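You operate a simulated robot arm through the tools that you are given. There is no shell and no other tool. Be economical: measure what you need, move in short steps, check, and stop when the job is done.

You run a simulated two-armed robot. Do the job below in one go: nothing can be reset, and whatever is moved stays where it is left.

TASK
Carry the wicker basket with both arms and set it on the top of the side table.

Only the result counts: the job must be done as asked and must still hold three seconds after the hand-in. Knocking over, shifting, dropping, spilling or breaking anything else fails it.

THE ROBOT
Two 7-joint arms with two-finger parallel grippers on one trunk, on a base that drives. Base frame: it is fixed to the floor where the robot stands at the start and does not move with it; the origin is under the middle of the robot, x ahead of it, y to its left, z up; the surface under the hand at the start is at about z = 420. Readings come in mm, rad, newtons and seconds.
The left shoulder is at the start at [110, 182, 907], the right one opposite. With the tool pointing down near the work surface each hand reaches from about 100 to 740 mm from the robot's upright axis, wherever it stands, measured 20 degrees to its own side. Places, roughly: top of the side table [600, 400, 600]. Payload 3.91 kg a hand.
Tool frame (each hand has its own): the origin (TCP) lies between the finger pads and is the grasp point; the fingertips stand 30 mm ahead of it; z points along the fingers, y is the line along which they close. Largest opening 110 mm; finger width 20, thickness 10; the body of the gripper, 48 by 112 mm, starts 55 mm behind the TCP.
Orientation is that of the tool frame in the base frame, as a unit quaternion [x, y, z, w]. With the fingers straight down and closing along the base's y, the tool's x points along the base's -x, its y along +y and its z along -z.

THE INTERFACE
- The arms move only by the tool arm_command. It takes "left_series", "right_series" or both (then of equal length, played together; a hand with none holds still); each is one flat list of numbers, 7 for each row, row after row: the shift along the tool's x, y, z in units of 200 mm (1.0 is 200 mm), then the turn, a rotation vector about the tool's x, y, z in units of 180 degrees (1.0 is 180 degrees), then the closure, from 0 (fully open) to 1 (shut). In form: [dx, dy, dz, rx, ry, rz, gripper, dx, dy, dz, rx, ry, rz, gripper, ...]. A call has 1 to 10 rows; each row is the pose to reach, as a shift and turn from the pose commanded when the call began, along the tool's axes at that moment. A call with a number of a shift or a turn outside -1 to 1 is refused whole. A row lasts 0.2 s, in which the tool goes at most 50 mm and 0.15 rad; a call with a longer step from one row to the next is refused whole, and so is a gripper value outside its range. A pose out of reach is approached as far as the arm can. The call stops where the force on the tool passes 40 N (or 10 N more than at its start, if that is more) or the arm is blocked; 0.2 s more then pass. The fingers move at their own pace (about 72 mm/s each) and stop on an object; they squeeze with about 20 N. The grip force told is the motor's: it shows also when the fingers shut on nothing. Time passes only in rows, and 0.2 s behind the last, so rows that repeat a pose let the fingers close. It gives the time, the measured TCP pose, the force on the tool (base axes), the opening and the grip force at its end, in the units of the frame above (readings bear some noise), with the torque about the TCP (base axes, N m) and any sound that the robot's microphone picked up, and new pictures: "views" is both (left out), scene, wrist or none (wrist: the cameras of the hands that moved).
- Cameras (640 x 400 px; columns grow to the right, rows downward): "scene" is now at [268.2, 26.1, 1072.7]; the picture's right is [0.32, -0.95, 0.00], its down [-0.62, -0.21, -0.76] and it looks along [0.72, 0.24, -0.65] (base axes); focal length 214 px, centre (320, 200). "left" rides on the left gripper at [72, -17, -103] in its tool frame; the picture's right is [0.23, 0.97, 0.00], its down [-0.76, 0.18, -0.62] and it looks along [-0.61, 0.14, 0.78] (tool axes); focal length 222 px, centre (320, 200). "right" rides on the right gripper at [73, 17, -103] in its tool frame; the picture's right is [-0.23, 0.97, 0.00], its down [-0.76, -0.18, -0.62] and it looks along [-0.61, -0.14, 0.78] (tool axes); focal length 222 px, centre (320, 200). There is no depth. A picture from a camera that has moved, and an enlarged one, comes with that camera's place and axes in the base frame and with its lens.
- lift_body(by): slides the trunk up (or, below 0, down) by that many mm; the arms and the scene camera ride with it, the base frame stays. It gives what a move gives, with no picture.
- roll_base(legs): drives the robot by 1 to 6 legs, each [ahead, left, turn to the left] in mm, mm and rad, along the robot's own axes; the way and the turn of a leg run together, so that a leg with both is an arc; at most 1500 mm and 3.142 rad a leg. The arms and the cameras ride along, it lands a little off, and it stops where it bumps. It gives what a move gives, and a new picture of the scene camera.
- turn_head(pan, tilt): turns the head with the scene camera to pan (to the left, within 1.396 rad either way) and tilt (down, from -0.506 to 1.204), counted from straight ahead of the robot. It gives what a move gives, and a new picture of the scene camera.
- zoom(camera, box): a new picture of the part [left, top, right, bottom] of that camera's present view, enlarged. The clock stands still meanwhile.
- hand_in(): hands the job in; it is judged then, once.

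Go step by step. Nothing tells you exact positions but the pictures and the camera data: compare them with the known pose of the tool, close in by small moves and look again before you grip or let go. The budget is 120 turns and 260 pictures, counting those below and the enlarged ones. Unless the task says otherwise, let go and move clear before handing in, and close with one line.

The tools are called after "Call:" as name(argument=value, ...) on one line, values as JSON. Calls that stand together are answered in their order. arm_command: Moves the arms, as the interface text tells. Its arguments: {"type":"object","properties":{"left_series":{"type":"array","items":{"type":"number"}},"right_series":{"type":"array","items":{"type":"number"}},"views":{"type":"string","enum":["both","scene","wrist","none"]}},"required":[]} The other tools are called the same way: lift_body (by) slides the trunk up or down; roll_base (legs) drives the base; turn_head (pan, tilt) turns the head that bears the scene camera; zoom (camera, box) takes an enlarged picture of a part of a camera's view; hand_in () hands the job in.

At the start:

```text
t: 0.0
left_ee_pos: [369.6, 336.1, 941.8]
left_orientation: [-0.001, 1.0, 0.001, 0.0]
left_force: [-0.7, 0.4, 0.9]
left_ft_torque: [0.01, 0.02, 0.05]
left_gripper_width: 110.1
left_grip_force: 0.1
right_ee_pos: [558.4, -67.4, 955.8]
right_orientation: [0.0, 1.0, 0.0, 0.0]
right_force: [-0.1, -0.1, 0.1]
right_ft_torque: [-0.02, -0.01, 0.06]
right_gripper_width: 109.9
right_grip_force: 0.1
trunk travel left (down, up): [-169.0, 346.0]
robot x, y, heading: [1.3, -4.5, 0.001]
head pan, tilt: [0.328, 0.712]
```

scene: 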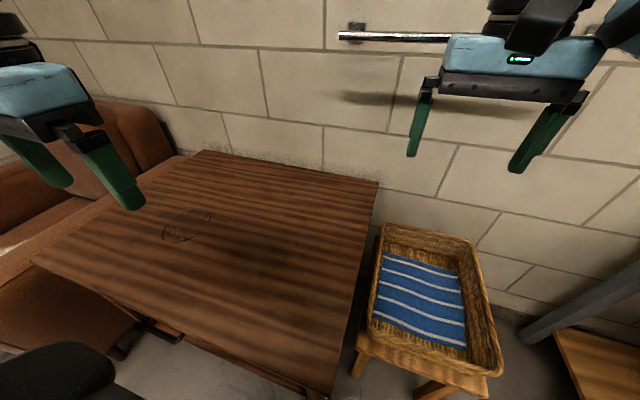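
right: 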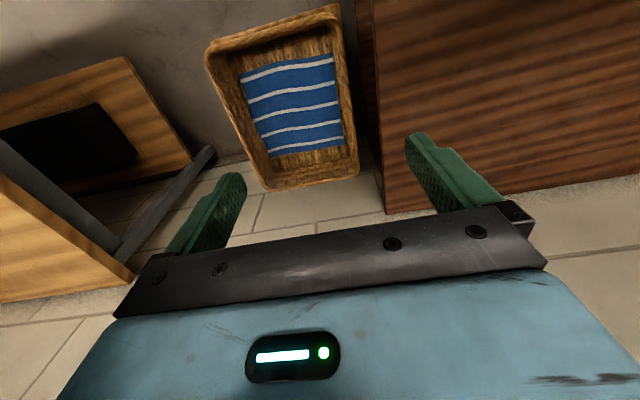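
left: 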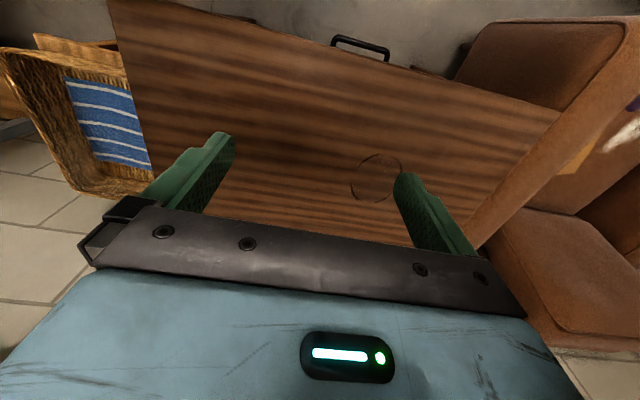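

I see the basket on a low stool just right of the side table, roughly x 480–820, y −20 to −290, rim near z 550. I'll measure it more precisely with enlarged pictures.

Call:
zoom(camera="scene", box=[330, 200, 530, 400])

Call:
zoom(camera="right", box=[190, 0, 400, 210])

Call:
turn_head(pan=-0.25, tilt=0.9)

```text
2.00 times, centred on (430, 300) of scene
camera zoom: at [268.2, 26.1, 1072.7], right [0.32, -0.95, 0.0], down [-0.62, -0.21, -0.76], along [0.72, 0.24, -0.65], focal length 429 px, centre (100, 0)
```

zoom: 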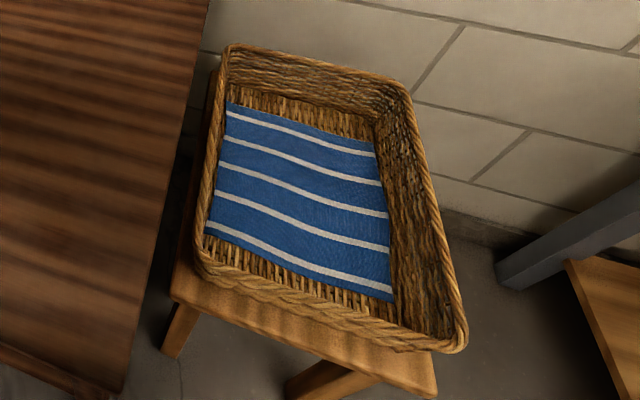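

```text
1.90 times, centred on (295, 105) of right
camera zoom: at [484.8, -48.5, 1056.9], right [0.23, 0.97, 0.0], down [0.76, -0.18, 0.62], along [0.61, -0.14, -0.78], focal length 423 px, centre (368, 381)
```

zoom: 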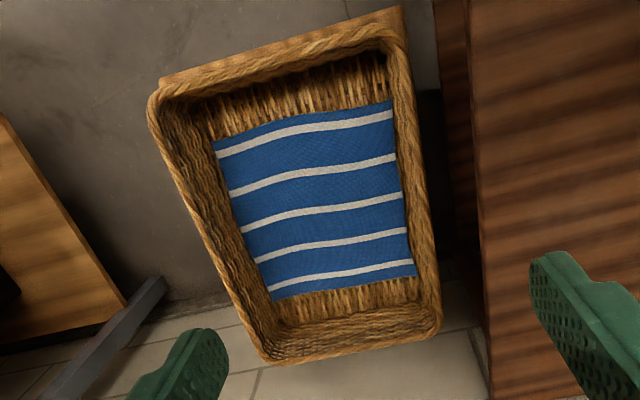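

```text
t: 1.0
left_ee_pos: [369.1, 335.1, 941.0]
left_orientation: [0.0, 1.0, 0.0, 0.0]
left_force: [0.4, 0.3, -0.5]
left_ft_torque: [-0.04, -0.03, -0.01]
left_gripper_width: 110.0
left_grip_force: 0.2
right_ee_pos: [557.8, -66.8, 954.3]
right_orientation: [0.001, 1.0, 0.001, -0.001]
right_force: [-0.6, 0.2, 0.3]
right_ft_torque: [-0.01, -0.01, 0.02]
right_gripper_width: 109.9
right_grip_force: 0.0
trunk travel left (down, up): [-169.0, 346.0]
robot x, y, heading: [1.8, 0.3, 0.006]
head pan, tilt: [-0.25, 0.901]
camera scene: at [261.5, -19.7, 1057.7], right [-0.25, -0.97, 0.0], down [-0.76, 0.19, -0.62], along [0.6, -0.15, -0.78], focal length 214 px, centre (320, 200)
```

scene: 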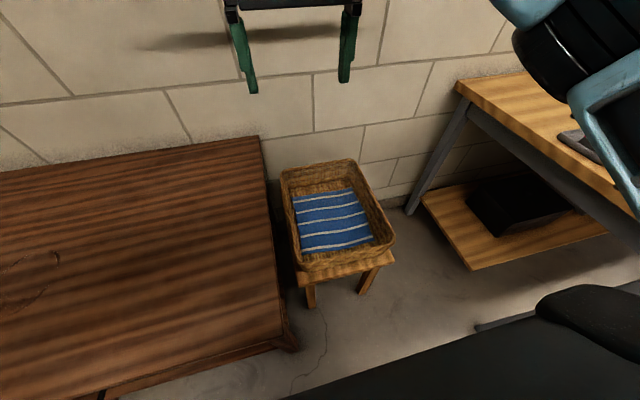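

The basket rim spans about x 472–816, y −282 to −20, z≈540, and the table edge lies near y≈30. I'll grip the left and right walls at x≈640, moving both hands above them first with the fingers half open.

Call:
arm_command(left_series=[-0.1355, -0.1815, 0.07, 0, 0, 0, 0.45, -0.271, -0.363, 0.14, 0, 0, 0, 0.45, -0.4065, -0.5445, 0.21, 0, 0, 0, 0.45, -0.542, -0.726, 0.28, 0, 0, 0, 0.45, -0.6775, -0.9075, 0.35, 0, 0, 0, 0.45], right_series=[-0.041, -0.104, 0.0774, 0, 0, 0, 0.45, -0.082, -0.208, 0.1548, 0, 0, 0, 0.45, -0.123, -0.312, 0.2322, 0, 0, 0, 0.45, -0.164, -0.416, 0.3096, 0, 0, 0, 0.45, -0.205, -0.52, 0.387, 0, 0, 0, 0.45], views="none")

Call:
arm_command(left_series=[-0.1355, -0.1815, 0.07, 0, 0, 0, 0.45, -0.271, -0.363, 0.14, 0, 0, 0, 0.45, -0.4065, -0.5445, 0.21, 0, 0, 0, 0.45, -0.542, -0.726, 0.28, 0, 0, 0, 0.45, -0.6775, -0.9075, 0.35, 0, 0, 0, 0.45], right_series=[-0.041, -0.104, 0.0774, 0, 0, 0, 0.45, -0.082, -0.208, 0.1548, 0, 0, 0, 0.45, -0.123, -0.312, 0.2322, 0, 0, 0, 0.45, -0.164, -0.416, 0.3096, 0, 0, 0, 0.45, -0.205, -0.52, 0.387, 0, 0, 0, 0.45], views="both")

```text
t: 2.2
left_ee_pos: [506.0, 151.8, 869.5]
left_orientation: [0.0, 1.0, 0.0, 0.001]
left_force: [-0.5, -0.1, -0.7]
left_ft_torque: [0.04, 0.03, -0.02]
left_gripper_width: 60.5
left_grip_force: 0.0
right_ee_pos: [600.3, -172.9, 876.0]
right_orientation: [0.0, 1.0, 0.0, 0.0]
right_force: [0.2, -0.3, 0.0]
right_ft_torque: [0.0, 0.03, 0.01]
right_gripper_width: 60.7
right_grip_force: 0.1
trunk travel left (down, up): [-169.0, 346.0]
robot x, y, heading: [2.8, -2.1, -0.003]
head pan, tilt: [-0.25, 0.901]
```

```text
t: 3.4
left_ee_pos: [640.8, -28.9, 800.0]
left_orientation: [0.001, 1.0, 0.001, 0.0]
left_force: [-0.3, -0.5, -0.1]
left_ft_torque: [0.0, 0.0, 0.01]
left_gripper_width: 60.4
left_grip_force: 0.1
right_ee_pos: [641.1, -275.5, 800.4]
right_orientation: [0.0, 1.0, 0.0, 0.0]
right_force: [-0.8, 0.2, -0.4]
right_ft_torque: [0.02, -0.01, 0.0]
right_gripper_width: 60.7
right_grip_force: 0.1
trunk travel left (down, up): [-169.0, 346.0]
robot x, y, heading: [0.7, 0.1, 0.004]
head pan, tilt: [-0.25, 0.901]
camera scene: at [261.7, -20.7, 1057.6], right [-0.25, -0.97, 0.0], down [-0.76, 0.19, -0.62], along [0.6, -0.15, -0.78], focal length 214 px, centre (320, 200)
camera right: at [567.8, -258.0, 901.7], right [0.23, 0.97, 0.0], down [0.76, -0.18, 0.62], along [0.61, -0.14, -0.78], focal length 222 px, centre (320, 200)
camera left: at [567.4, -45.5, 905.0], right [-0.23, 0.97, 0.0], down [0.76, 0.18, 0.62], along [0.61, 0.14, -0.78], focal length 222 px, centre (320, 200)
```

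scene: 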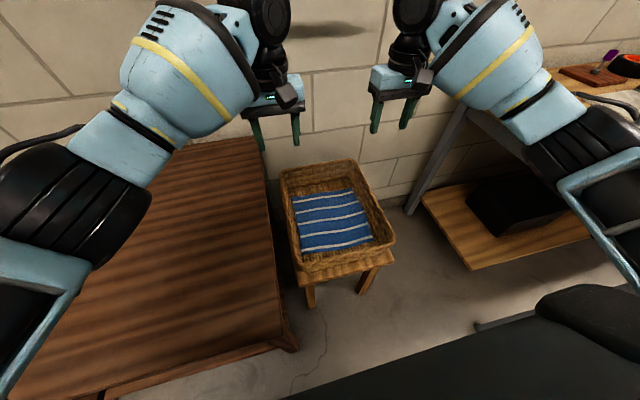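
right: 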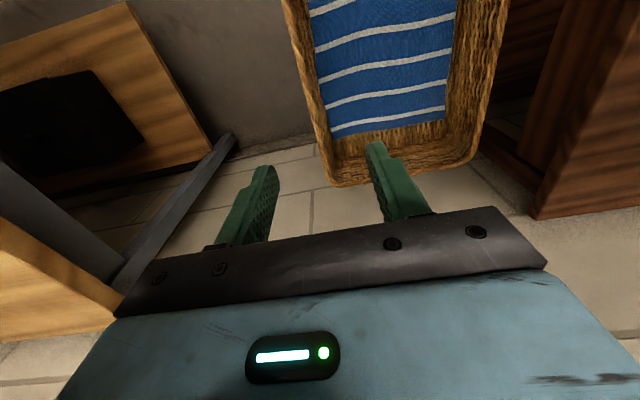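
left: 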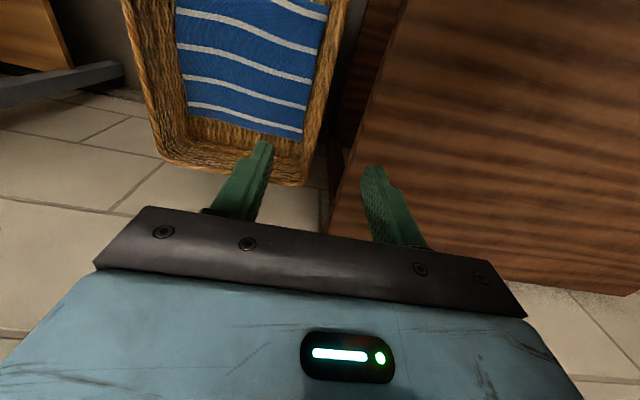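

Both hands are over their walls. The left one looks centred and the right one should go about 8 mm further right, so I'll descend to z≈640 and tilt the left hand 15° away from the table.

Call:
arm_command(left_series=[0, 0, 0.2, -0.02, 0, 0, 0.45, 0, 0, 0.4, -0.04, 0, 0, 0.45, 0, 0, 0.6, -0.06, 0, 0, 0.45, 0, 0, 0.8, -0.083, 0, 0, 0.45], right_series=[0, -0.01, 0.2, 0, 0, 0, 0.45, 0, -0.02, 0.4, 0, 0, 0, 0.45, 0, -0.03, 0.6, 0, 0, 0, 0.45, 0, -0.04, 0.8, 0, 0, 0, 0.45])

```text
t: 4.4
left_ee_pos: [642.4, -24.6, 640.3]
left_orientation: [-0.001, 0.991, 0.131, -0.002]
left_force: [0.2, 0.1, 0.3]
left_ft_torque: [-0.02, 0.0, 0.01]
left_gripper_width: 60.6
left_grip_force: 0.2
right_ee_pos: [641.3, -283.1, 640.7]
right_orientation: [0.0, 1.0, 0.0, 0.001]
right_force: [0.7, 0.4, 0.3]
right_ft_torque: [0.0, -0.01, 0.02]
right_gripper_width: 60.4
right_grip_force: 0.0
trunk travel left (down, up): [-169.0, 346.0]
robot x, y, heading: [3.8, -4.4, -0.004]
head pan, tilt: [-0.25, 0.901]
camera scene: at [261.8, -20.0, 1057.6], right [-0.25, -0.97, 0.0], down [-0.76, 0.19, -0.62], along [0.6, -0.15, -0.78], focal length 214 px, centre (320, 200)
camera right: at [567.6, -264.9, 742.0], right [0.23, 0.97, 0.0], down [0.76, -0.18, 0.62], along [0.61, -0.14, -0.78], focal length 222 px, centre (320, 200)
camera left: at [569.2, -67.7, 736.2], right [-0.23, 0.94, 0.25], down [0.76, 0.01, 0.65], along [0.6, 0.34, -0.72], focal length 222 px, centre (320, 200)
```

scene: 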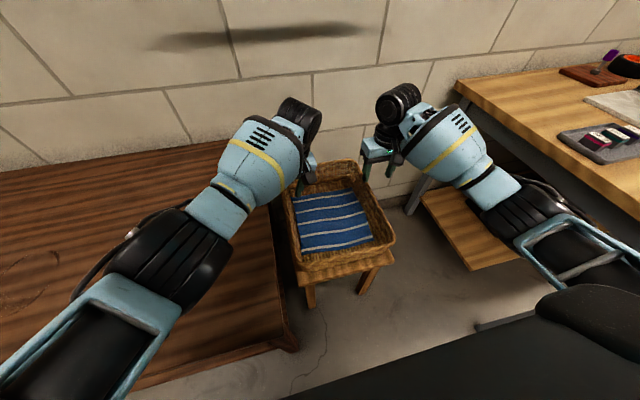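
right: 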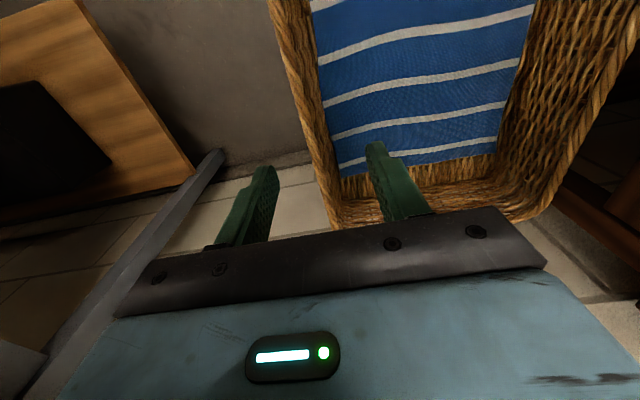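
left: 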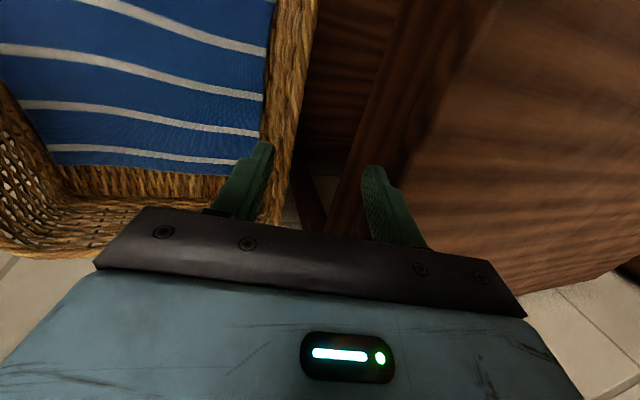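

Rim height triangulates to ~544 and both hands are centred within 4 mm. I'll go down 60 mm to bring the fingertips just above the rim and check.

Call:
arm_command(left_series=[0, -0.046, 0.143, 0, 0, 0, 0.45, 0, -0.092, 0.286, 0, 0, 0, 0.45], right_series=[0, -0.007, 0.15, 0, 0, 0, 0.45, 0, -0.015, 0.3, 0, 0, 0, 0.45], views="wrist")

Call:
turn_head(pan=-0.2, tilt=0.7)

Call:
zoom(camera="scene", box=[220, 130, 460, 280])

```text
t: 5.0
left_ee_pos: [653.9, -4.3, 588.0]
left_orientation: [-0.022, 0.991, 0.13, -0.004]
left_force: [-7.3, -31.4, 0.8]
left_ft_torque: [0.91, -0.2, -0.07]
left_gripper_width: 45.7
left_grip_force: 0.2
right_ee_pos: [639.3, -290.0, 594.7]
right_orientation: [0.003, 1.0, 0.001, 0.001]
right_force: [-0.2, 0.6, 0.9]
right_ft_torque: [0.06, -0.01, 0.03]
right_gripper_width: 60.6
right_grip_force: 0.1
trunk travel left (down, up): [-169.0, 346.0]
robot x, y, heading: [0.4, 0.5, -0.009]
head pan, tilt: [-0.25, 0.901]
stopped in row 2 (left hand): the force on the tool passed its limit at 46 N (the readings are from after the stop); the commanded pose is now the measured one
camera right: at [565.3, -272.8, 696.3], right [0.23, 0.97, 0.0], down [0.76, -0.18, 0.62], along [0.61, -0.14, -0.78], focal length 222 px, centre (320, 200)
camera left: at [583.3, -49.8, 685.2], right [-0.27, 0.93, 0.25], down [0.76, 0.05, 0.65], along [0.59, 0.37, -0.72], focal length 222 px, centre (320, 200)
```

right: 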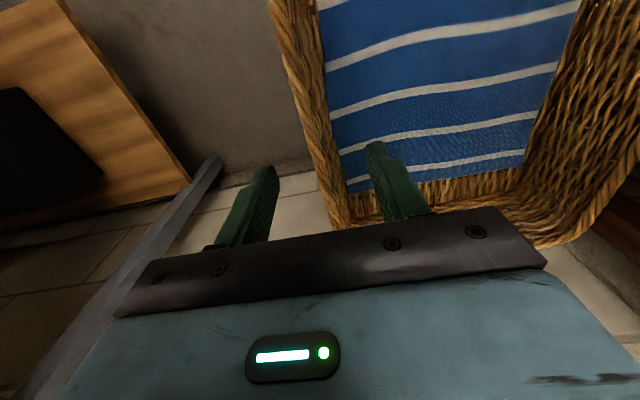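
left: 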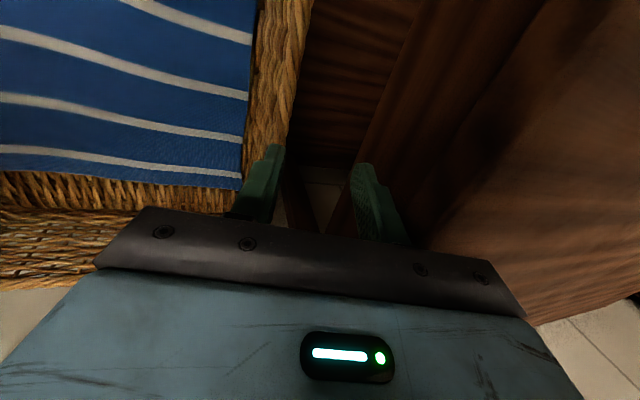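

```text
t: 5.7
left_ee_pos: [654.2, -1.5, 589.4]
left_orientation: [-0.024, 0.991, 0.132, -0.005]
left_force: [-5.5, -38.1, -0.1]
left_ft_torque: [1.12, -0.16, -0.23]
left_gripper_width: 41.9
left_grip_force: 0.0
right_ee_pos: [639.7, -290.6, 594.5]
right_orientation: [0.002, 1.0, 0.001, 0.0]
right_force: [0.5, -0.4, 0.1]
right_ft_torque: [0.01, 0.0, 0.0]
right_gripper_width: 60.3
right_grip_force: 0.1
trunk travel left (down, up): [-169.0, 346.0]
robot x, y, heading: [-0.5, -0.8, 0.001]
head pan, tilt: [-0.201, 0.7]
camera scene: at [271.0, -22.3, 1073.8], right [-0.2, -0.98, 0.0], down [-0.63, 0.13, -0.76], along [0.75, -0.15, -0.64], focal length 214 px, centre (320, 200)
```

scene: 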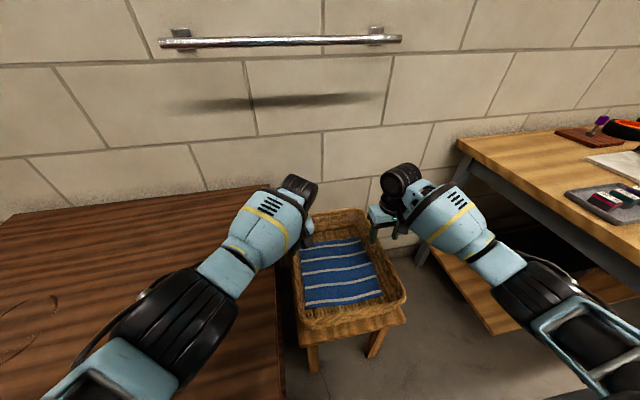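

```text
2.67 times, centred on (340, 205) of scene
camera zoom: at [271.0, -22.3, 1073.8], right [-0.2, -0.98, 0.0], down [-0.63, 0.13, -0.76], along [0.75, -0.15, -0.64], focal length 572 px, centre (267, 187)
```

zoom: 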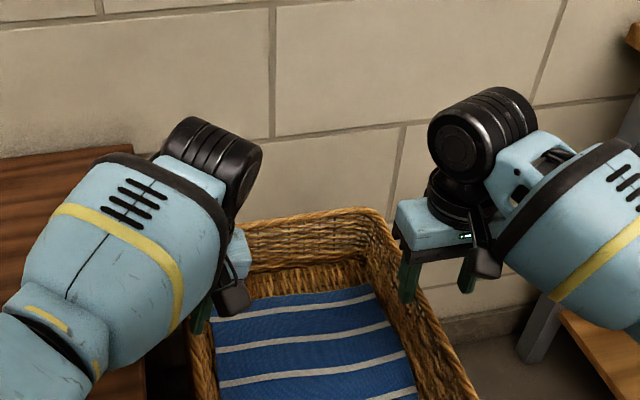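

The left finger touched the table's side: its hand was pushed +y, probably because the left elbow is low over the table. I'll back off inward and raise the trunk 150 mm so the elbows get height.

Call:
arm_command(left_series=[0.02, 0, -0.1, 0, 0, 0, 0.45, 0.05, -0.043, -0.322, 0, 0, 0, 0.45], right_series=[0, 0, -0.1, 0, 0, 0, 0.45, 0, 0, -0.25, 0, 0, 0, 0.45], views="none")

Call:
lift_body(by=150)

Call:
turn_head(pan=0.1, tilt=0.9)

```text
t: 6.5
left_ee_pos: [644.8, -3.9, 611.3]
left_orientation: [-0.038, 0.989, 0.139, -0.03]
left_force: [3.9, -38.7, -11.0]
left_ft_torque: [-0.05, 0.07, -0.49]
left_gripper_width: 33.8
left_grip_force: 0.0
right_ee_pos: [639.5, -292.2, 643.2]
right_orientation: [0.004, 1.0, 0.001, -0.002]
right_force: [0.3, -0.1, 0.3]
right_ft_torque: [0.01, -0.02, -0.01]
right_gripper_width: 60.3
right_grip_force: 0.1
trunk travel left (down, up): [-169.0, 346.0]
robot x, y, heading: [-0.5, 0.8, -0.011]
head pan, tilt: [-0.201, 0.7]
stopped in row 2 (left hand): the arm was blocked; the commanded pose is now the measured one
```

```text
t: 7.1
left_ee_pos: [644.0, 10.9, 614.8]
left_orientation: [-0.046, 0.988, 0.14, -0.04]
left_force: [0.0, -38.4, -9.7]
left_ft_torque: [-0.06, 0.13, -0.36]
left_gripper_width: 2.0
left_grip_force: 0.1
right_ee_pos: [637.7, -294.2, 668.4]
right_orientation: [0.005, 1.0, 0.0, 0.002]
right_force: [-0.4, -0.3, 0.9]
right_ft_torque: [0.0, 0.02, 0.0]
right_gripper_width: 60.4
right_grip_force: 0.1
trunk travel left (down, up): [-191.0, 323.0]
robot x, y, heading: [1.2, -3.3, -0.009]
head pan, tilt: [-0.201, 0.7]
stopped: the force on the tool passed its limit at 80 N (the readings are from after the stop); the commanded pose is now the measured one
```

```text
t: 7.9
left_ee_pos: [643.1, 13.7, 615.8]
left_orientation: [-0.047, 0.988, 0.141, -0.04]
left_force: [2.9, -47.0, -0.5]
left_ft_torque: [0.1, 0.01, -0.49]
left_gripper_width: 0.0
left_grip_force: 0.1
right_ee_pos: [640.5, -293.2, 668.6]
right_orientation: [0.003, 1.0, 0.0, 0.002]
right_force: [-0.1, -0.3, -0.2]
right_ft_torque: [0.03, -0.03, -0.02]
right_gripper_width: 60.7
right_grip_force: 0.1
trunk travel left (down, up): [-191.0, 323.0]
robot x, y, heading: [2.0, -3.3, -0.01]
head pan, tilt: [0.099, 0.901]
camera scene: at [255.1, 0.2, 1084.1], right [0.09, -1.0, 0.0], down [-0.78, -0.07, -0.62], along [0.62, 0.06, -0.78], focal length 214 px, centre (320, 200)
```

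scene: 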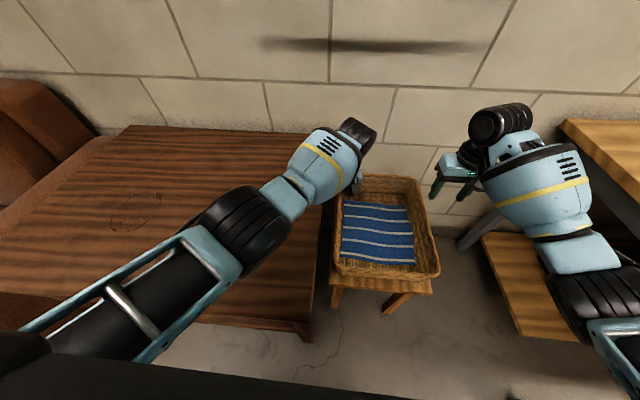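

The left hand is still being held near the table edge. I'll look with its camera and enlarge the scene there before doing anything more.

Call:
zoom(camera="left", box=[0, 0, 640, 400])

Call:
zoom(camera="scene", box=[240, 100, 440, 225])

Call:
zoom(camera="right", box=[0, 0, 640, 400])

```text
1.00 times, centred on (320, 200) of left (not enlarged: the box is as wide or as high as the picture)
camera zoom: at [581.8, -38.6, 715.9], right [-0.3, 0.91, 0.29], down [0.8, 0.08, 0.6], along [0.52, 0.41, -0.75], focal length 222 px, centre (320, 200)
```

zoom: 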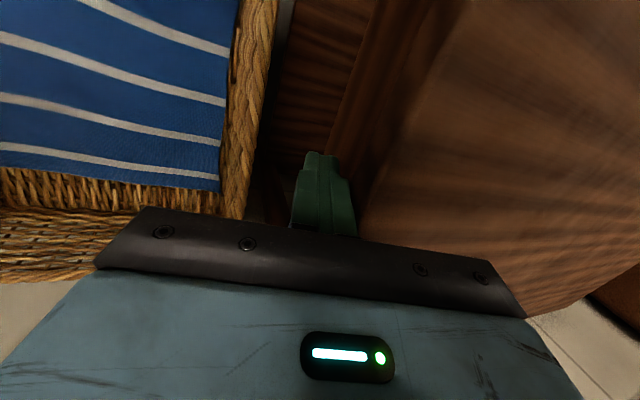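

```text
3.20 times, centred on (340, 162) of scene
camera zoom: at [255.1, 0.2, 1084.1], right [0.09, -1.0, 0.0], down [-0.78, -0.07, -0.62], along [0.62, 0.06, -0.78], focal length 686 px, centre (256, 320)
```

zoom: 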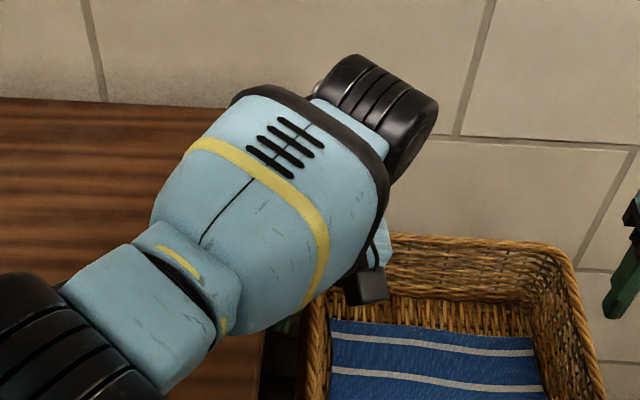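

```text
1.00 times, centred on (320, 200) of right (not enlarged: the box is as wide or as high as the picture)
camera zoom: at [565.7, -274.5, 770.7], right [0.23, 0.97, 0.0], down [0.76, -0.18, 0.63], along [0.61, -0.14, -0.78], focal length 222 px, centre (320, 200)
```

zoom: 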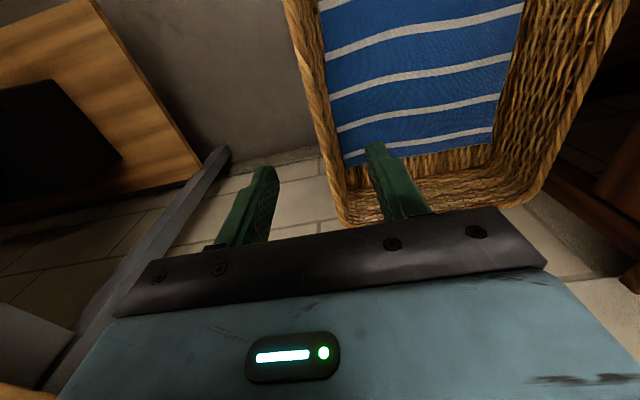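

The left fingers are pressed against the table's side, closed by the push. I'll move the left hand away from the table and up, fingers shut.

Call:
arm_command(left_series=[0, -0.13, -0.05, 0, 0, 0, 0.95, 0, -0.26, -0.12, 0, 0, 0, 0.95], views="wrist")

```text
t: 8.1
left_ee_pos: [644.3, 14.2, 614.0]
left_orientation: [-0.046, 0.989, 0.135, -0.042]
left_force: [-6.2, -21.3, 4.0]
left_ft_torque: [0.11, -0.1, -0.17]
left_gripper_width: 0.1
left_grip_force: 0.0
left hand out of reach, approached as far as the arm can: row 1
right_ee_pos: [637.2, -293.6, 671.3]
right_orientation: [0.004, 1.0, 0.0, 0.002]
right_force: [1.6, 0.3, 0.4]
right_ft_torque: [0.01, 0.01, 0.02]
right_gripper_width: 60.3
right_grip_force: 0.0
trunk travel left (down, up): [-191.0, 323.0]
robot x, y, heading: [4.1, -3.8, -0.004]
head pan, tilt: [0.099, 0.901]
stopped in row 1 (left hand): the force on the tool passed its limit at 96 N (the readings are from after the stop); the commanded pose is now the measured one
camera left: at [583.1, -36.9, 714.4], right [-0.3, 0.91, 0.28], down [0.8, 0.09, 0.59], along [0.52, 0.4, -0.76], focal length 222 px, centre (320, 200)
```

left: 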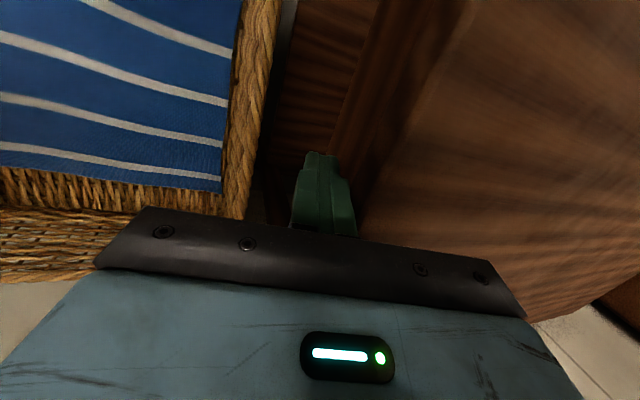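

The report says "out of reach", so the tilt drove the left wrist to a joint limit. I'll turn the hand back to straight down, easing up slightly.

Call:
arm_command(left_series=[0, 0, -0.03, 0.028, -0.009, 0.01, 0.95, 0, 0, -0.07, 0.057, -0.018, 0.02, 0.95, 0, 0, -0.1, 0.086, -0.027, 0.029, 0.95], views="wrist")

```text
t: 8.9
left_ee_pos: [646.3, 10.6, 632.4]
left_orientation: [0.0, 1.0, 0.003, 0.002]
left_force: [-0.4, -2.2, -0.4]
left_ft_torque: [-0.01, 0.03, -0.03]
left_gripper_width: 4.5
left_grip_force: 0.1
right_ee_pos: [638.8, -290.4, 669.5]
right_orientation: [0.003, 1.0, 0.0, 0.002]
right_force: [-1.0, -0.1, 0.2]
right_ft_torque: [-0.04, 0.02, 0.01]
right_gripper_width: 60.3
right_grip_force: 0.0
trunk travel left (down, up): [-191.0, 323.0]
robot x, y, heading: [-3.0, 0.2, -0.009]
head pan, tilt: [0.099, 0.901]
camera left: at [573.1, -7.0, 737.1], right [-0.23, 0.97, 0.0], down [0.76, 0.18, 0.63], along [0.61, 0.15, -0.78], focal length 222 px, centre (320, 200)
```

left: 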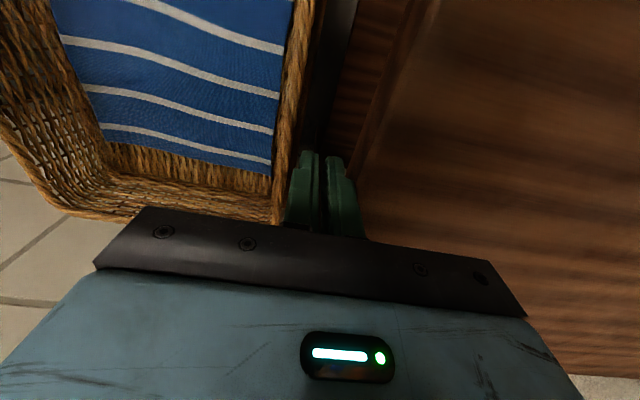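

The left hand is free and shows no force, and the table looks unmoved with its edge at y≈40. That leaves room for an untilted grip, so I'll raise the trunk and roll right 120 mm so both arms sit symmetric to the basket.

Call:
lift_body(by=80)

Call:
roll_base(legs=[[0, -120, 0]])

```text
t: 10.1
left_ee_pos: [647.8, 10.4, 712.7]
left_orientation: [-0.001, 1.0, 0.003, 0.001]
left_force: [-0.2, 0.2, -0.5]
left_ft_torque: [-0.02, 0.01, -0.02]
left_gripper_width: 5.6
left_grip_force: 0.0
right_ee_pos: [640.0, -290.3, 749.3]
right_orientation: [0.003, 1.0, -0.001, 0.002]
right_force: [0.6, -0.9, 0.3]
right_ft_torque: [0.02, 0.02, 0.0]
right_gripper_width: 60.5
right_grip_force: 0.1
trunk travel left (down, up): [-271.0, 243.0]
robot x, y, heading: [0.0, 1.4, -0.011]
head pan, tilt: [0.099, 0.901]
```

```text
t: 11.8
left_ee_pos: [646.0, -109.6, 713.1]
left_orientation: [0.0, 1.0, 0.002, 0.001]
left_force: [-0.4, 0.0, -0.4]
left_ft_torque: [-0.01, -0.02, 0.04]
left_gripper_width: 5.6
left_grip_force: 0.1
right_ee_pos: [639.3, -410.0, 749.8]
right_orientation: [0.003, 1.0, 0.0, 0.003]
right_force: [0.4, -0.8, 0.1]
right_ft_torque: [0.01, 0.0, -0.04]
right_gripper_width: 60.6
right_grip_force: 0.0
trunk travel left (down, up): [-271.0, 243.0]
robot x, y, heading: [-4.0, -120.3, -0.011]
head pan, tilt: [0.099, 0.901]
camera scene: at [227.5, -116.1, 1170.0], right [0.09, -1.0, 0.0], down [-0.78, -0.07, -0.62], along [0.62, 0.06, -0.78], focal length 214 px, centre (320, 200)
```

scene: 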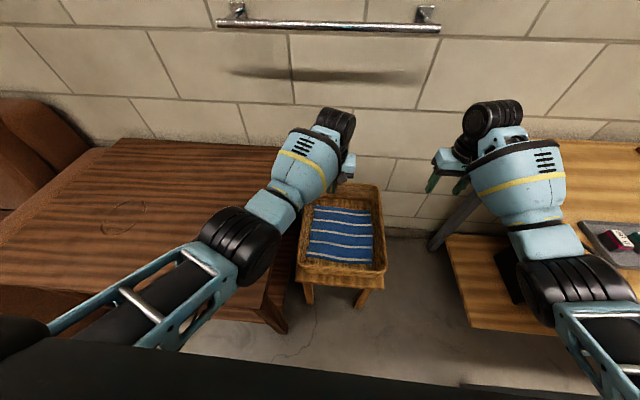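

Driving went cleanly. Now I'll set both hands straight above their walls at z≈640 again.

Call:
arm_command(left_series=[0.008, 0.1025, 0.09, 0, 0, 0, 0.45, 0.015, 0.205, 0.18, 0, 0, 0, 0.45, 0.022, 0.3075, 0.27, 0, 0, 0, 0.45, 0.03, 0.41, 0.365, 0, 0, 0, 0.45], right_series=[0, 0.156, 0.137, 0, 0, 0, 0.45, 0, 0.312, 0.275, 0, 0, 0, 0.45, 0, 0.468, 0.412, 0, 0, 0, 0.45, 0, 0.625, 0.55, 0, 0, 0, 0.45])

```text
t: 12.8
left_ee_pos: [639.9, -26.6, 639.6]
left_orientation: [-0.001, 1.0, 0.003, 0.001]
left_force: [-0.8, 0.2, -0.4]
left_ft_torque: [-0.01, 0.0, 0.03]
left_gripper_width: 60.8
left_grip_force: 0.1
right_ee_pos: [639.8, -283.2, 639.1]
right_orientation: [0.003, 1.0, -0.001, 0.002]
right_force: [-0.4, -0.7, -0.6]
right_ft_torque: [-0.01, 0.02, -0.02]
right_gripper_width: 60.4
right_grip_force: 0.1
trunk travel left (down, up): [-271.0, 243.0]
robot x, y, heading: [-1.0, -122.1, -0.009]
head pan, tilt: [0.099, 0.901]
camera scene: at [227.7, -115.2, 1169.9], right [0.09, -1.0, 0.0], down [-0.78, -0.07, -0.62], along [0.62, 0.06, -0.78], focal length 214 px, centre (320, 200)
camera right: at [566.4, -265.2, 740.5], right [0.23, 0.97, 0.0], down [0.76, -0.18, 0.63], along [0.61, -0.15, -0.78], focal length 222 px, centre (320, 200)
camera left: at [566.2, -43.5, 743.8], right [-0.23, 0.97, 0.0], down [0.76, 0.18, 0.63], along [0.61, 0.15, -0.78], focal length 222 px, centre (320, 200)
```

scene: 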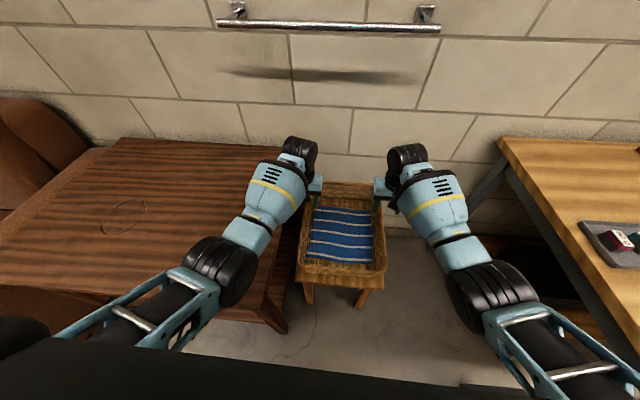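
right: 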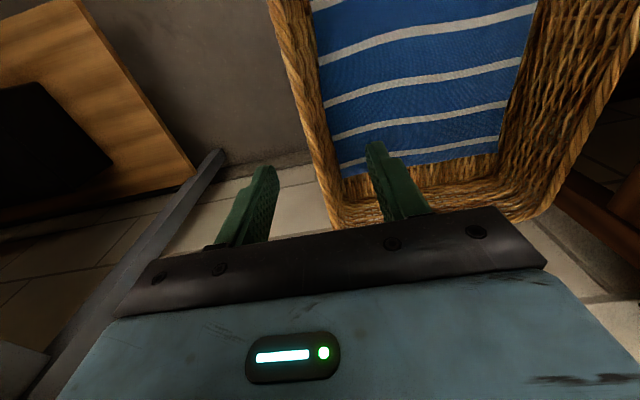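
left: 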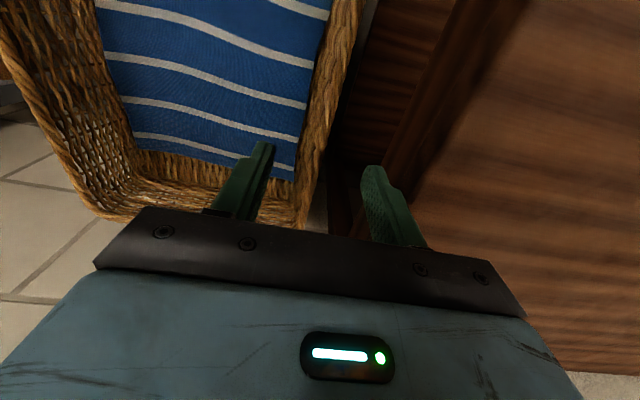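

The hands are straight and centred and the basket hasn't moved. I'll enlarge the left view to confirm the table-edge clearance before descending.

Call:
zoom(camera="left", box=[240, 0, 560, 200])

Call:
turn_head(pan=0.328, tilt=0.712)

```text
2.00 times, centred on (400, 100) of left
camera zoom: at [566.2, -43.5, 743.8], right [-0.23, 0.97, 0.0], down [0.76, 0.18, 0.63], along [0.61, 0.15, -0.78], focal length 444 px, centre (160, 400)
```

zoom: 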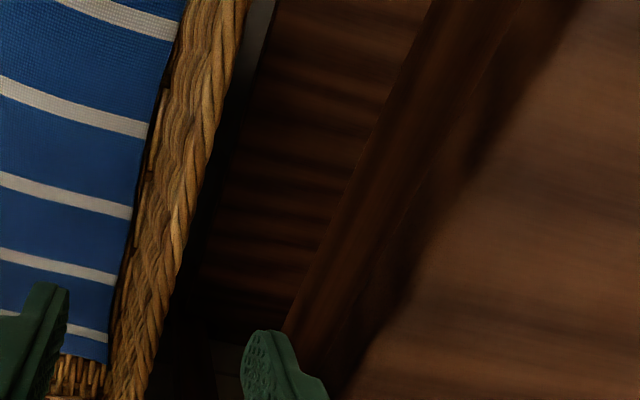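

```text
t: 13.5
left_ee_pos: [639.3, -26.3, 639.2]
left_orientation: [0.0, 1.0, 0.003, 0.001]
left_force: [0.0, 0.8, 0.0]
left_ft_torque: [0.0, 0.02, 0.03]
left_gripper_width: 60.3
left_grip_force: 0.1
right_ee_pos: [639.4, -284.7, 641.0]
right_orientation: [0.003, 1.0, 0.0, 0.003]
right_force: [0.1, 0.0, -0.3]
right_ft_torque: [-0.01, -0.01, -0.01]
right_gripper_width: 60.6
right_grip_force: 0.1
trunk travel left (down, up): [-271.0, 243.0]
robot x, y, heading: [5.0, -124.6, -0.005]
head pan, tilt: [0.328, 0.712]
camera scene: at [232.5, -96.1, 1185.0], right [0.32, -0.95, 0.0], down [-0.62, -0.21, -0.76], along [0.72, 0.24, -0.65], focal length 214 px, centre (320, 200)
```

scene: 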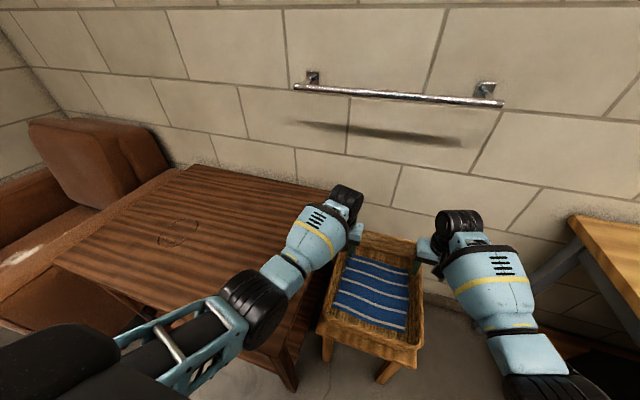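

The right-hand dark boundary is just the arm's shadow, so the real table edge is y≈22, matching the start picture and showing the table unmoved. I'll take a shallower grip with TCP z≈549, fingers opened only 50 mm, and the left hand nudged inward to keep its body clear of the table.

Call:
arm_command(left_series=[0, -0.017, 0.1, 0, 0, 0, 0.545, 0, -0.02, 0.25, 0, 0, 0, 0.545, 0, -0.02, 0.4, 0, 0, 0, 0.545, 0, -0.02, 0.45, 0, 0, 0, 0.545], right_series=[0, -0.01, 0.1, 0, 0, 0, 0.545, 0, -0.01, 0.25, 0, 0, 0, 0.545, 0, -0.01, 0.4, 0, 0, 0, 0.545, 0, -0.01, 0.46, 0, 0, 0, 0.545], views="both")

```text
t: 14.5
left_ee_pos: [640.7, -28.8, 549.7]
left_orientation: [0.0, 1.0, 0.003, 0.002]
left_force: [1.0, 0.4, -0.2]
left_ft_torque: [0.0, 0.02, 0.0]
left_gripper_width: 50.3
left_grip_force: 0.1
right_ee_pos: [640.0, -288.2, 548.3]
right_orientation: [0.002, 1.0, 0.001, 0.002]
right_force: [-0.7, 0.3, -0.7]
right_ft_torque: [-0.02, 0.0, -0.01]
right_gripper_width: 49.9
right_grip_force: 0.0
trunk travel left (down, up): [-271.0, 243.0]
robot x, y, heading: [1.3, -123.1, -0.004]
head pan, tilt: [0.328, 0.712]
camera scene: at [232.5, -96.1, 1185.1], right [0.32, -0.95, 0.0], down [-0.62, -0.21, -0.76], along [0.72, 0.24, -0.65], focal length 214 px, centre (320, 200)
camera right: at [566.6, -269.0, 648.9], right [0.23, 0.97, 0.0], down [0.76, -0.18, 0.63], along [0.61, -0.14, -0.78], focal length 222 px, centre (320, 200)
camera left: at [566.7, -47.2, 654.4], right [-0.23, 0.97, 0.0], down [0.76, 0.18, 0.63], along [0.61, 0.15, -0.78], focal length 222 px, centre (320, 200)
```

scene: 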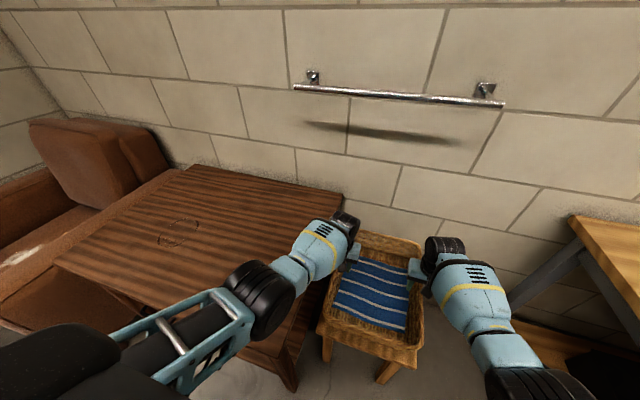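
right: 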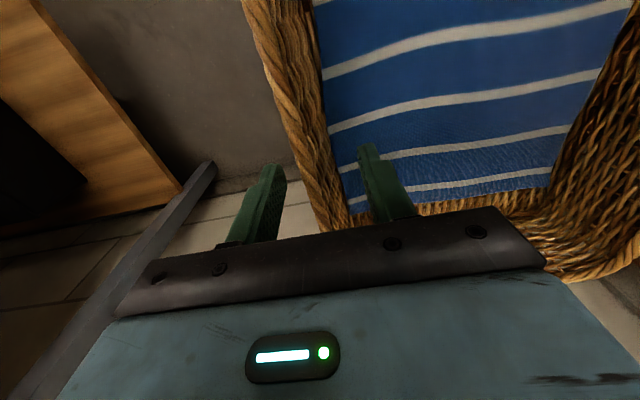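
left: 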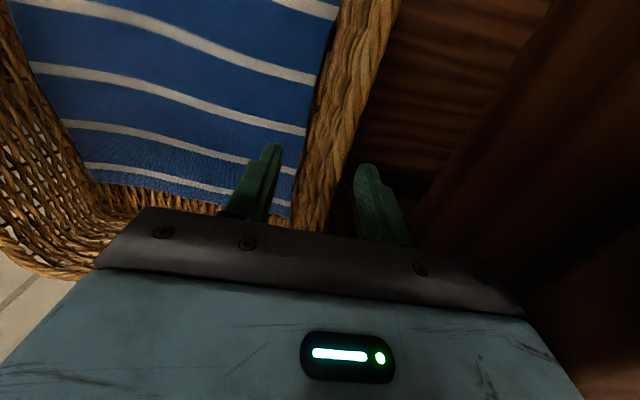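

The fingers straddle both rims with no contact forces. I'll nudge the left hand 4 mm inward, lower both slightly, and close.

Call:
arm_command(left_series=[0, -0.02, 0.01, 0, 0, 0, 0.545, 0, -0.02, 0.015, 0, 0, 0, 1, 0, -0.02, 0.015, 0, 0, 0, 1, 0, -0.02, 0.015, 0, 0, 0, 1, 0, -0.02, 0.015, 0, 0, 0, 1], right_series=[0, 0, 0.01, 0, 0, 0, 0.545, 0, 0, 0.015, 0, 0, 0, 1, 0, 0, 0.015, 0, 0, 0, 1, 0, 0, 0.015, 0, 0, 0, 1, 0, 0, 0.015, 0, 0, 0, 1], views="wrist")

```text
t: 15.4
left_ee_pos: [640.3, -25.2, 547.8]
left_orientation: [-0.001, 1.0, 0.015, 0.001]
left_force: [-7.2, 7.0, 5.6]
left_ft_torque: [2.96, -0.38, -0.04]
left_gripper_width: 10.3
left_grip_force: 20.3
right_ee_pos: [640.0, -307.9, 544.7]
right_orientation: [0.01, 1.0, -0.017, 0.002]
right_force: [-0.9, -30.8, 9.8]
right_ft_torque: [-0.79, 0.28, 0.38]
right_gripper_width: 8.7
right_grip_force: 20.1
trunk travel left (down, up): [-271.0, 243.0]
robot x, y, heading: [0.8, -121.4, -0.016]
head pan, tilt: [0.328, 0.712]
stopped in row 4 (right hand): the force on the tool passed its limit at 40 N (the readings are from after the stop); the commanded pose is now the measured one
camera right: at [567.1, -286.5, 645.7], right [0.25, 0.97, -0.03], down [0.76, -0.17, 0.63], along [0.61, -0.18, -0.77], focal length 222 px, centre (320, 200)
camera left: at [567.0, -46.3, 651.3], right [-0.23, 0.97, 0.03], down [0.76, 0.16, 0.63], along [0.61, 0.17, -0.78], focal length 222 px, centre (320, 200)
```

right: 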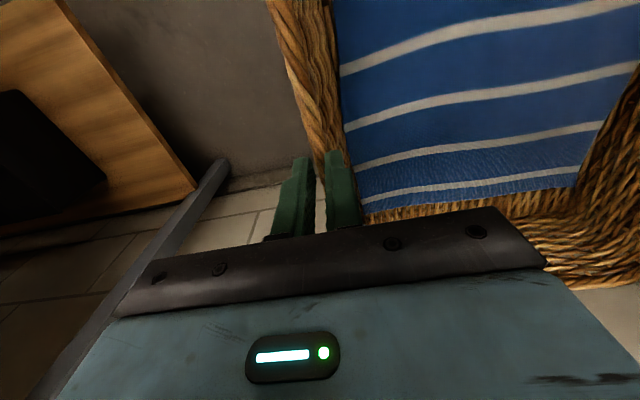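
left: 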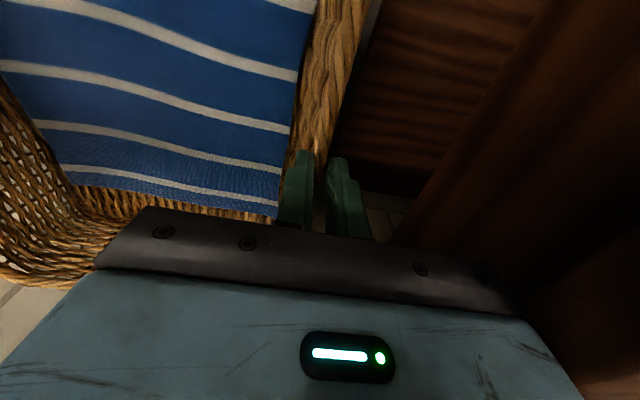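

Both grippers hold at about 10 mm thickness, but the hands were spread by some 25 mm while closing. I'll look at the basket before lifting.

Call:
zoom(camera="scene", box=[280, 200, 480, 325])

Call:
zoom(camera="right", box=[220, 80, 420, 205])

Call:
zoom(camera="left", box=[220, 100, 420, 225])

```text
3.20 times, centred on (380, 262) of scene
camera zoom: at [230.6, -99.4, 1185.6], right [0.31, -0.95, 0.0], down [-0.62, -0.2, -0.76], along [0.72, 0.24, -0.65], focal length 686 px, centre (128, 0)
```

zoom: 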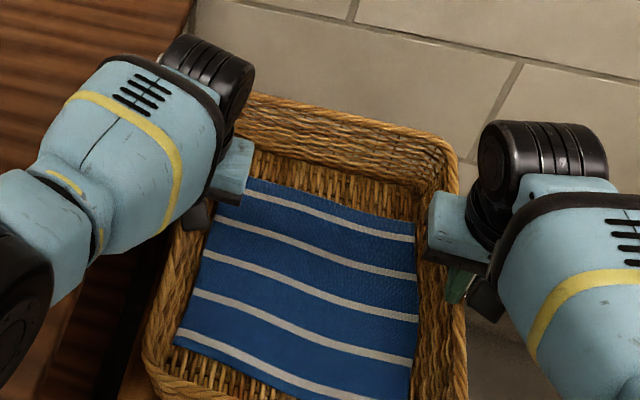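

```text
3.20 times, centred on (320, 142) of right
camera zoom: at [567.1, -286.5, 645.7], right [0.25, 0.97, -0.03], down [0.76, -0.17, 0.63], along [0.61, -0.18, -0.77], focal length 711 px, centre (320, 384)
```

zoom: 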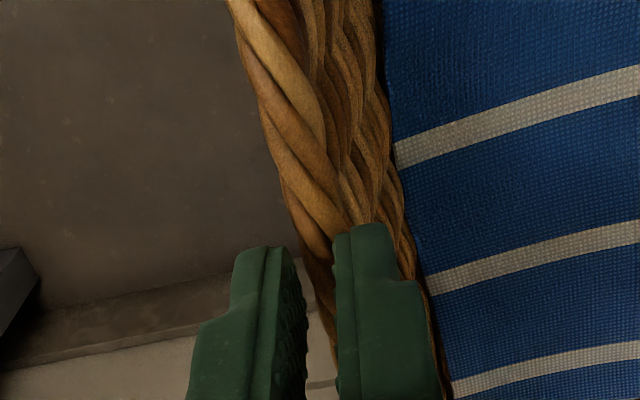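

```text
3.20 times, centred on (320, 162) of left
camera zoom: at [567.0, -46.3, 651.3], right [-0.23, 0.97, 0.03], down [0.76, 0.16, 0.63], along [0.61, 0.17, -0.78], focal length 711 px, centre (320, 320)
```

zoom: 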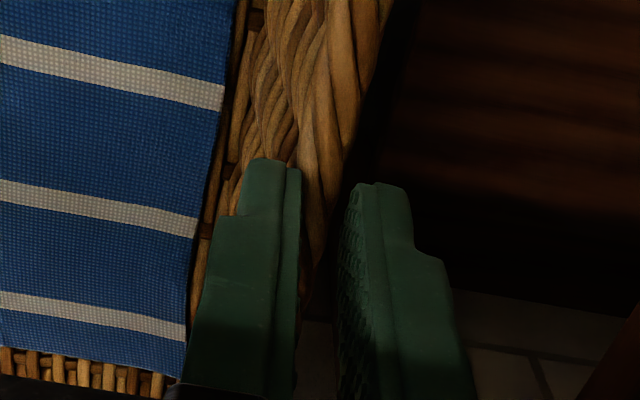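

The rims sit between the fingers on both sides. I'll try a small lift with the trunk.

Call:
arm_command(left_series=[0, 0, 0, 0, 0, 0, 1, 0, 0, 0, 0, 0, 0, 1], right_series=[0, 0, 0, 0, 0, 0, 1, 0, 0, 0, 0, 0, 0, 1], views="none")

Call:
lift_body(by=20)

Call:
zoom(camera="scene", box=[240, 150, 560, 350])

```text
t: 15.9
left_ee_pos: [641.2, -26.5, 548.2]
left_orientation: [-0.001, 1.0, 0.013, 0.002]
left_force: [-4.3, -0.7, 6.1]
left_ft_torque: [0.84, -0.22, 0.28]
left_gripper_width: 7.7
left_grip_force: 19.8
right_ee_pos: [641.1, -311.4, 544.9]
right_orientation: [0.01, 1.0, -0.02, 0.002]
right_force: [-0.8, -7.8, 5.2]
right_ft_torque: [-0.19, 0.21, 0.41]
right_gripper_width: 8.8
right_grip_force: 19.6
trunk travel left (down, up): [-271.0, 243.0]
robot x, y, heading: [-0.3, -123.0, -0.014]
head pan, tilt: [0.328, 0.712]
stopped in row 2 (right hand): the force on the tool passed its limit at 43 N (the readings are from after the stop); the commanded pose is now the measured one
```

```text
t: 16.6
left_ee_pos: [642.6, -26.0, 566.7]
left_orientation: [0.0, 1.0, 0.013, 0.002]
left_force: [0.5, -7.3, 4.0]
left_ft_torque: [0.62, -0.08, -0.15]
left_gripper_width: 0.0
left_grip_force: 20.1
right_ee_pos: [642.5, -308.0, 564.1]
right_orientation: [0.01, 1.0, -0.018, 0.001]
right_force: [-0.1, 0.6, 0.6]
right_ft_torque: [0.04, 0.02, -0.03]
right_gripper_width: 0.0
right_grip_force: 19.7
trunk travel left (down, up): [-291.0, 223.0]
robot x, y, heading: [0.3, -118.9, -0.008]
head pan, tilt: [0.328, 0.712]
```

```text
2.00 times, centred on (400, 250) of scene
camera zoom: at [226.9, -97.8, 1205.3], right [0.31, -0.95, 0.0], down [-0.62, -0.2, -0.76], along [0.72, 0.24, -0.65], focal length 429 px, centre (160, 100)
```

zoom: 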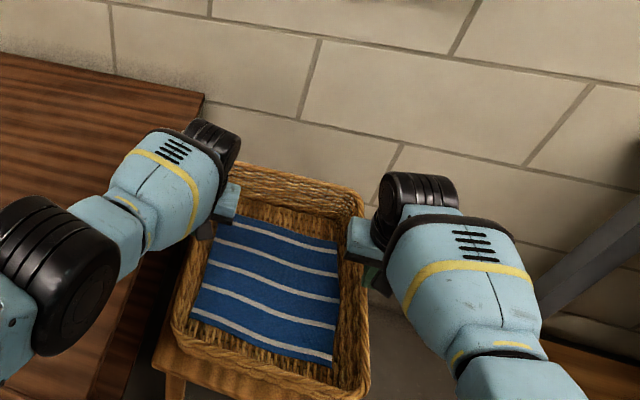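

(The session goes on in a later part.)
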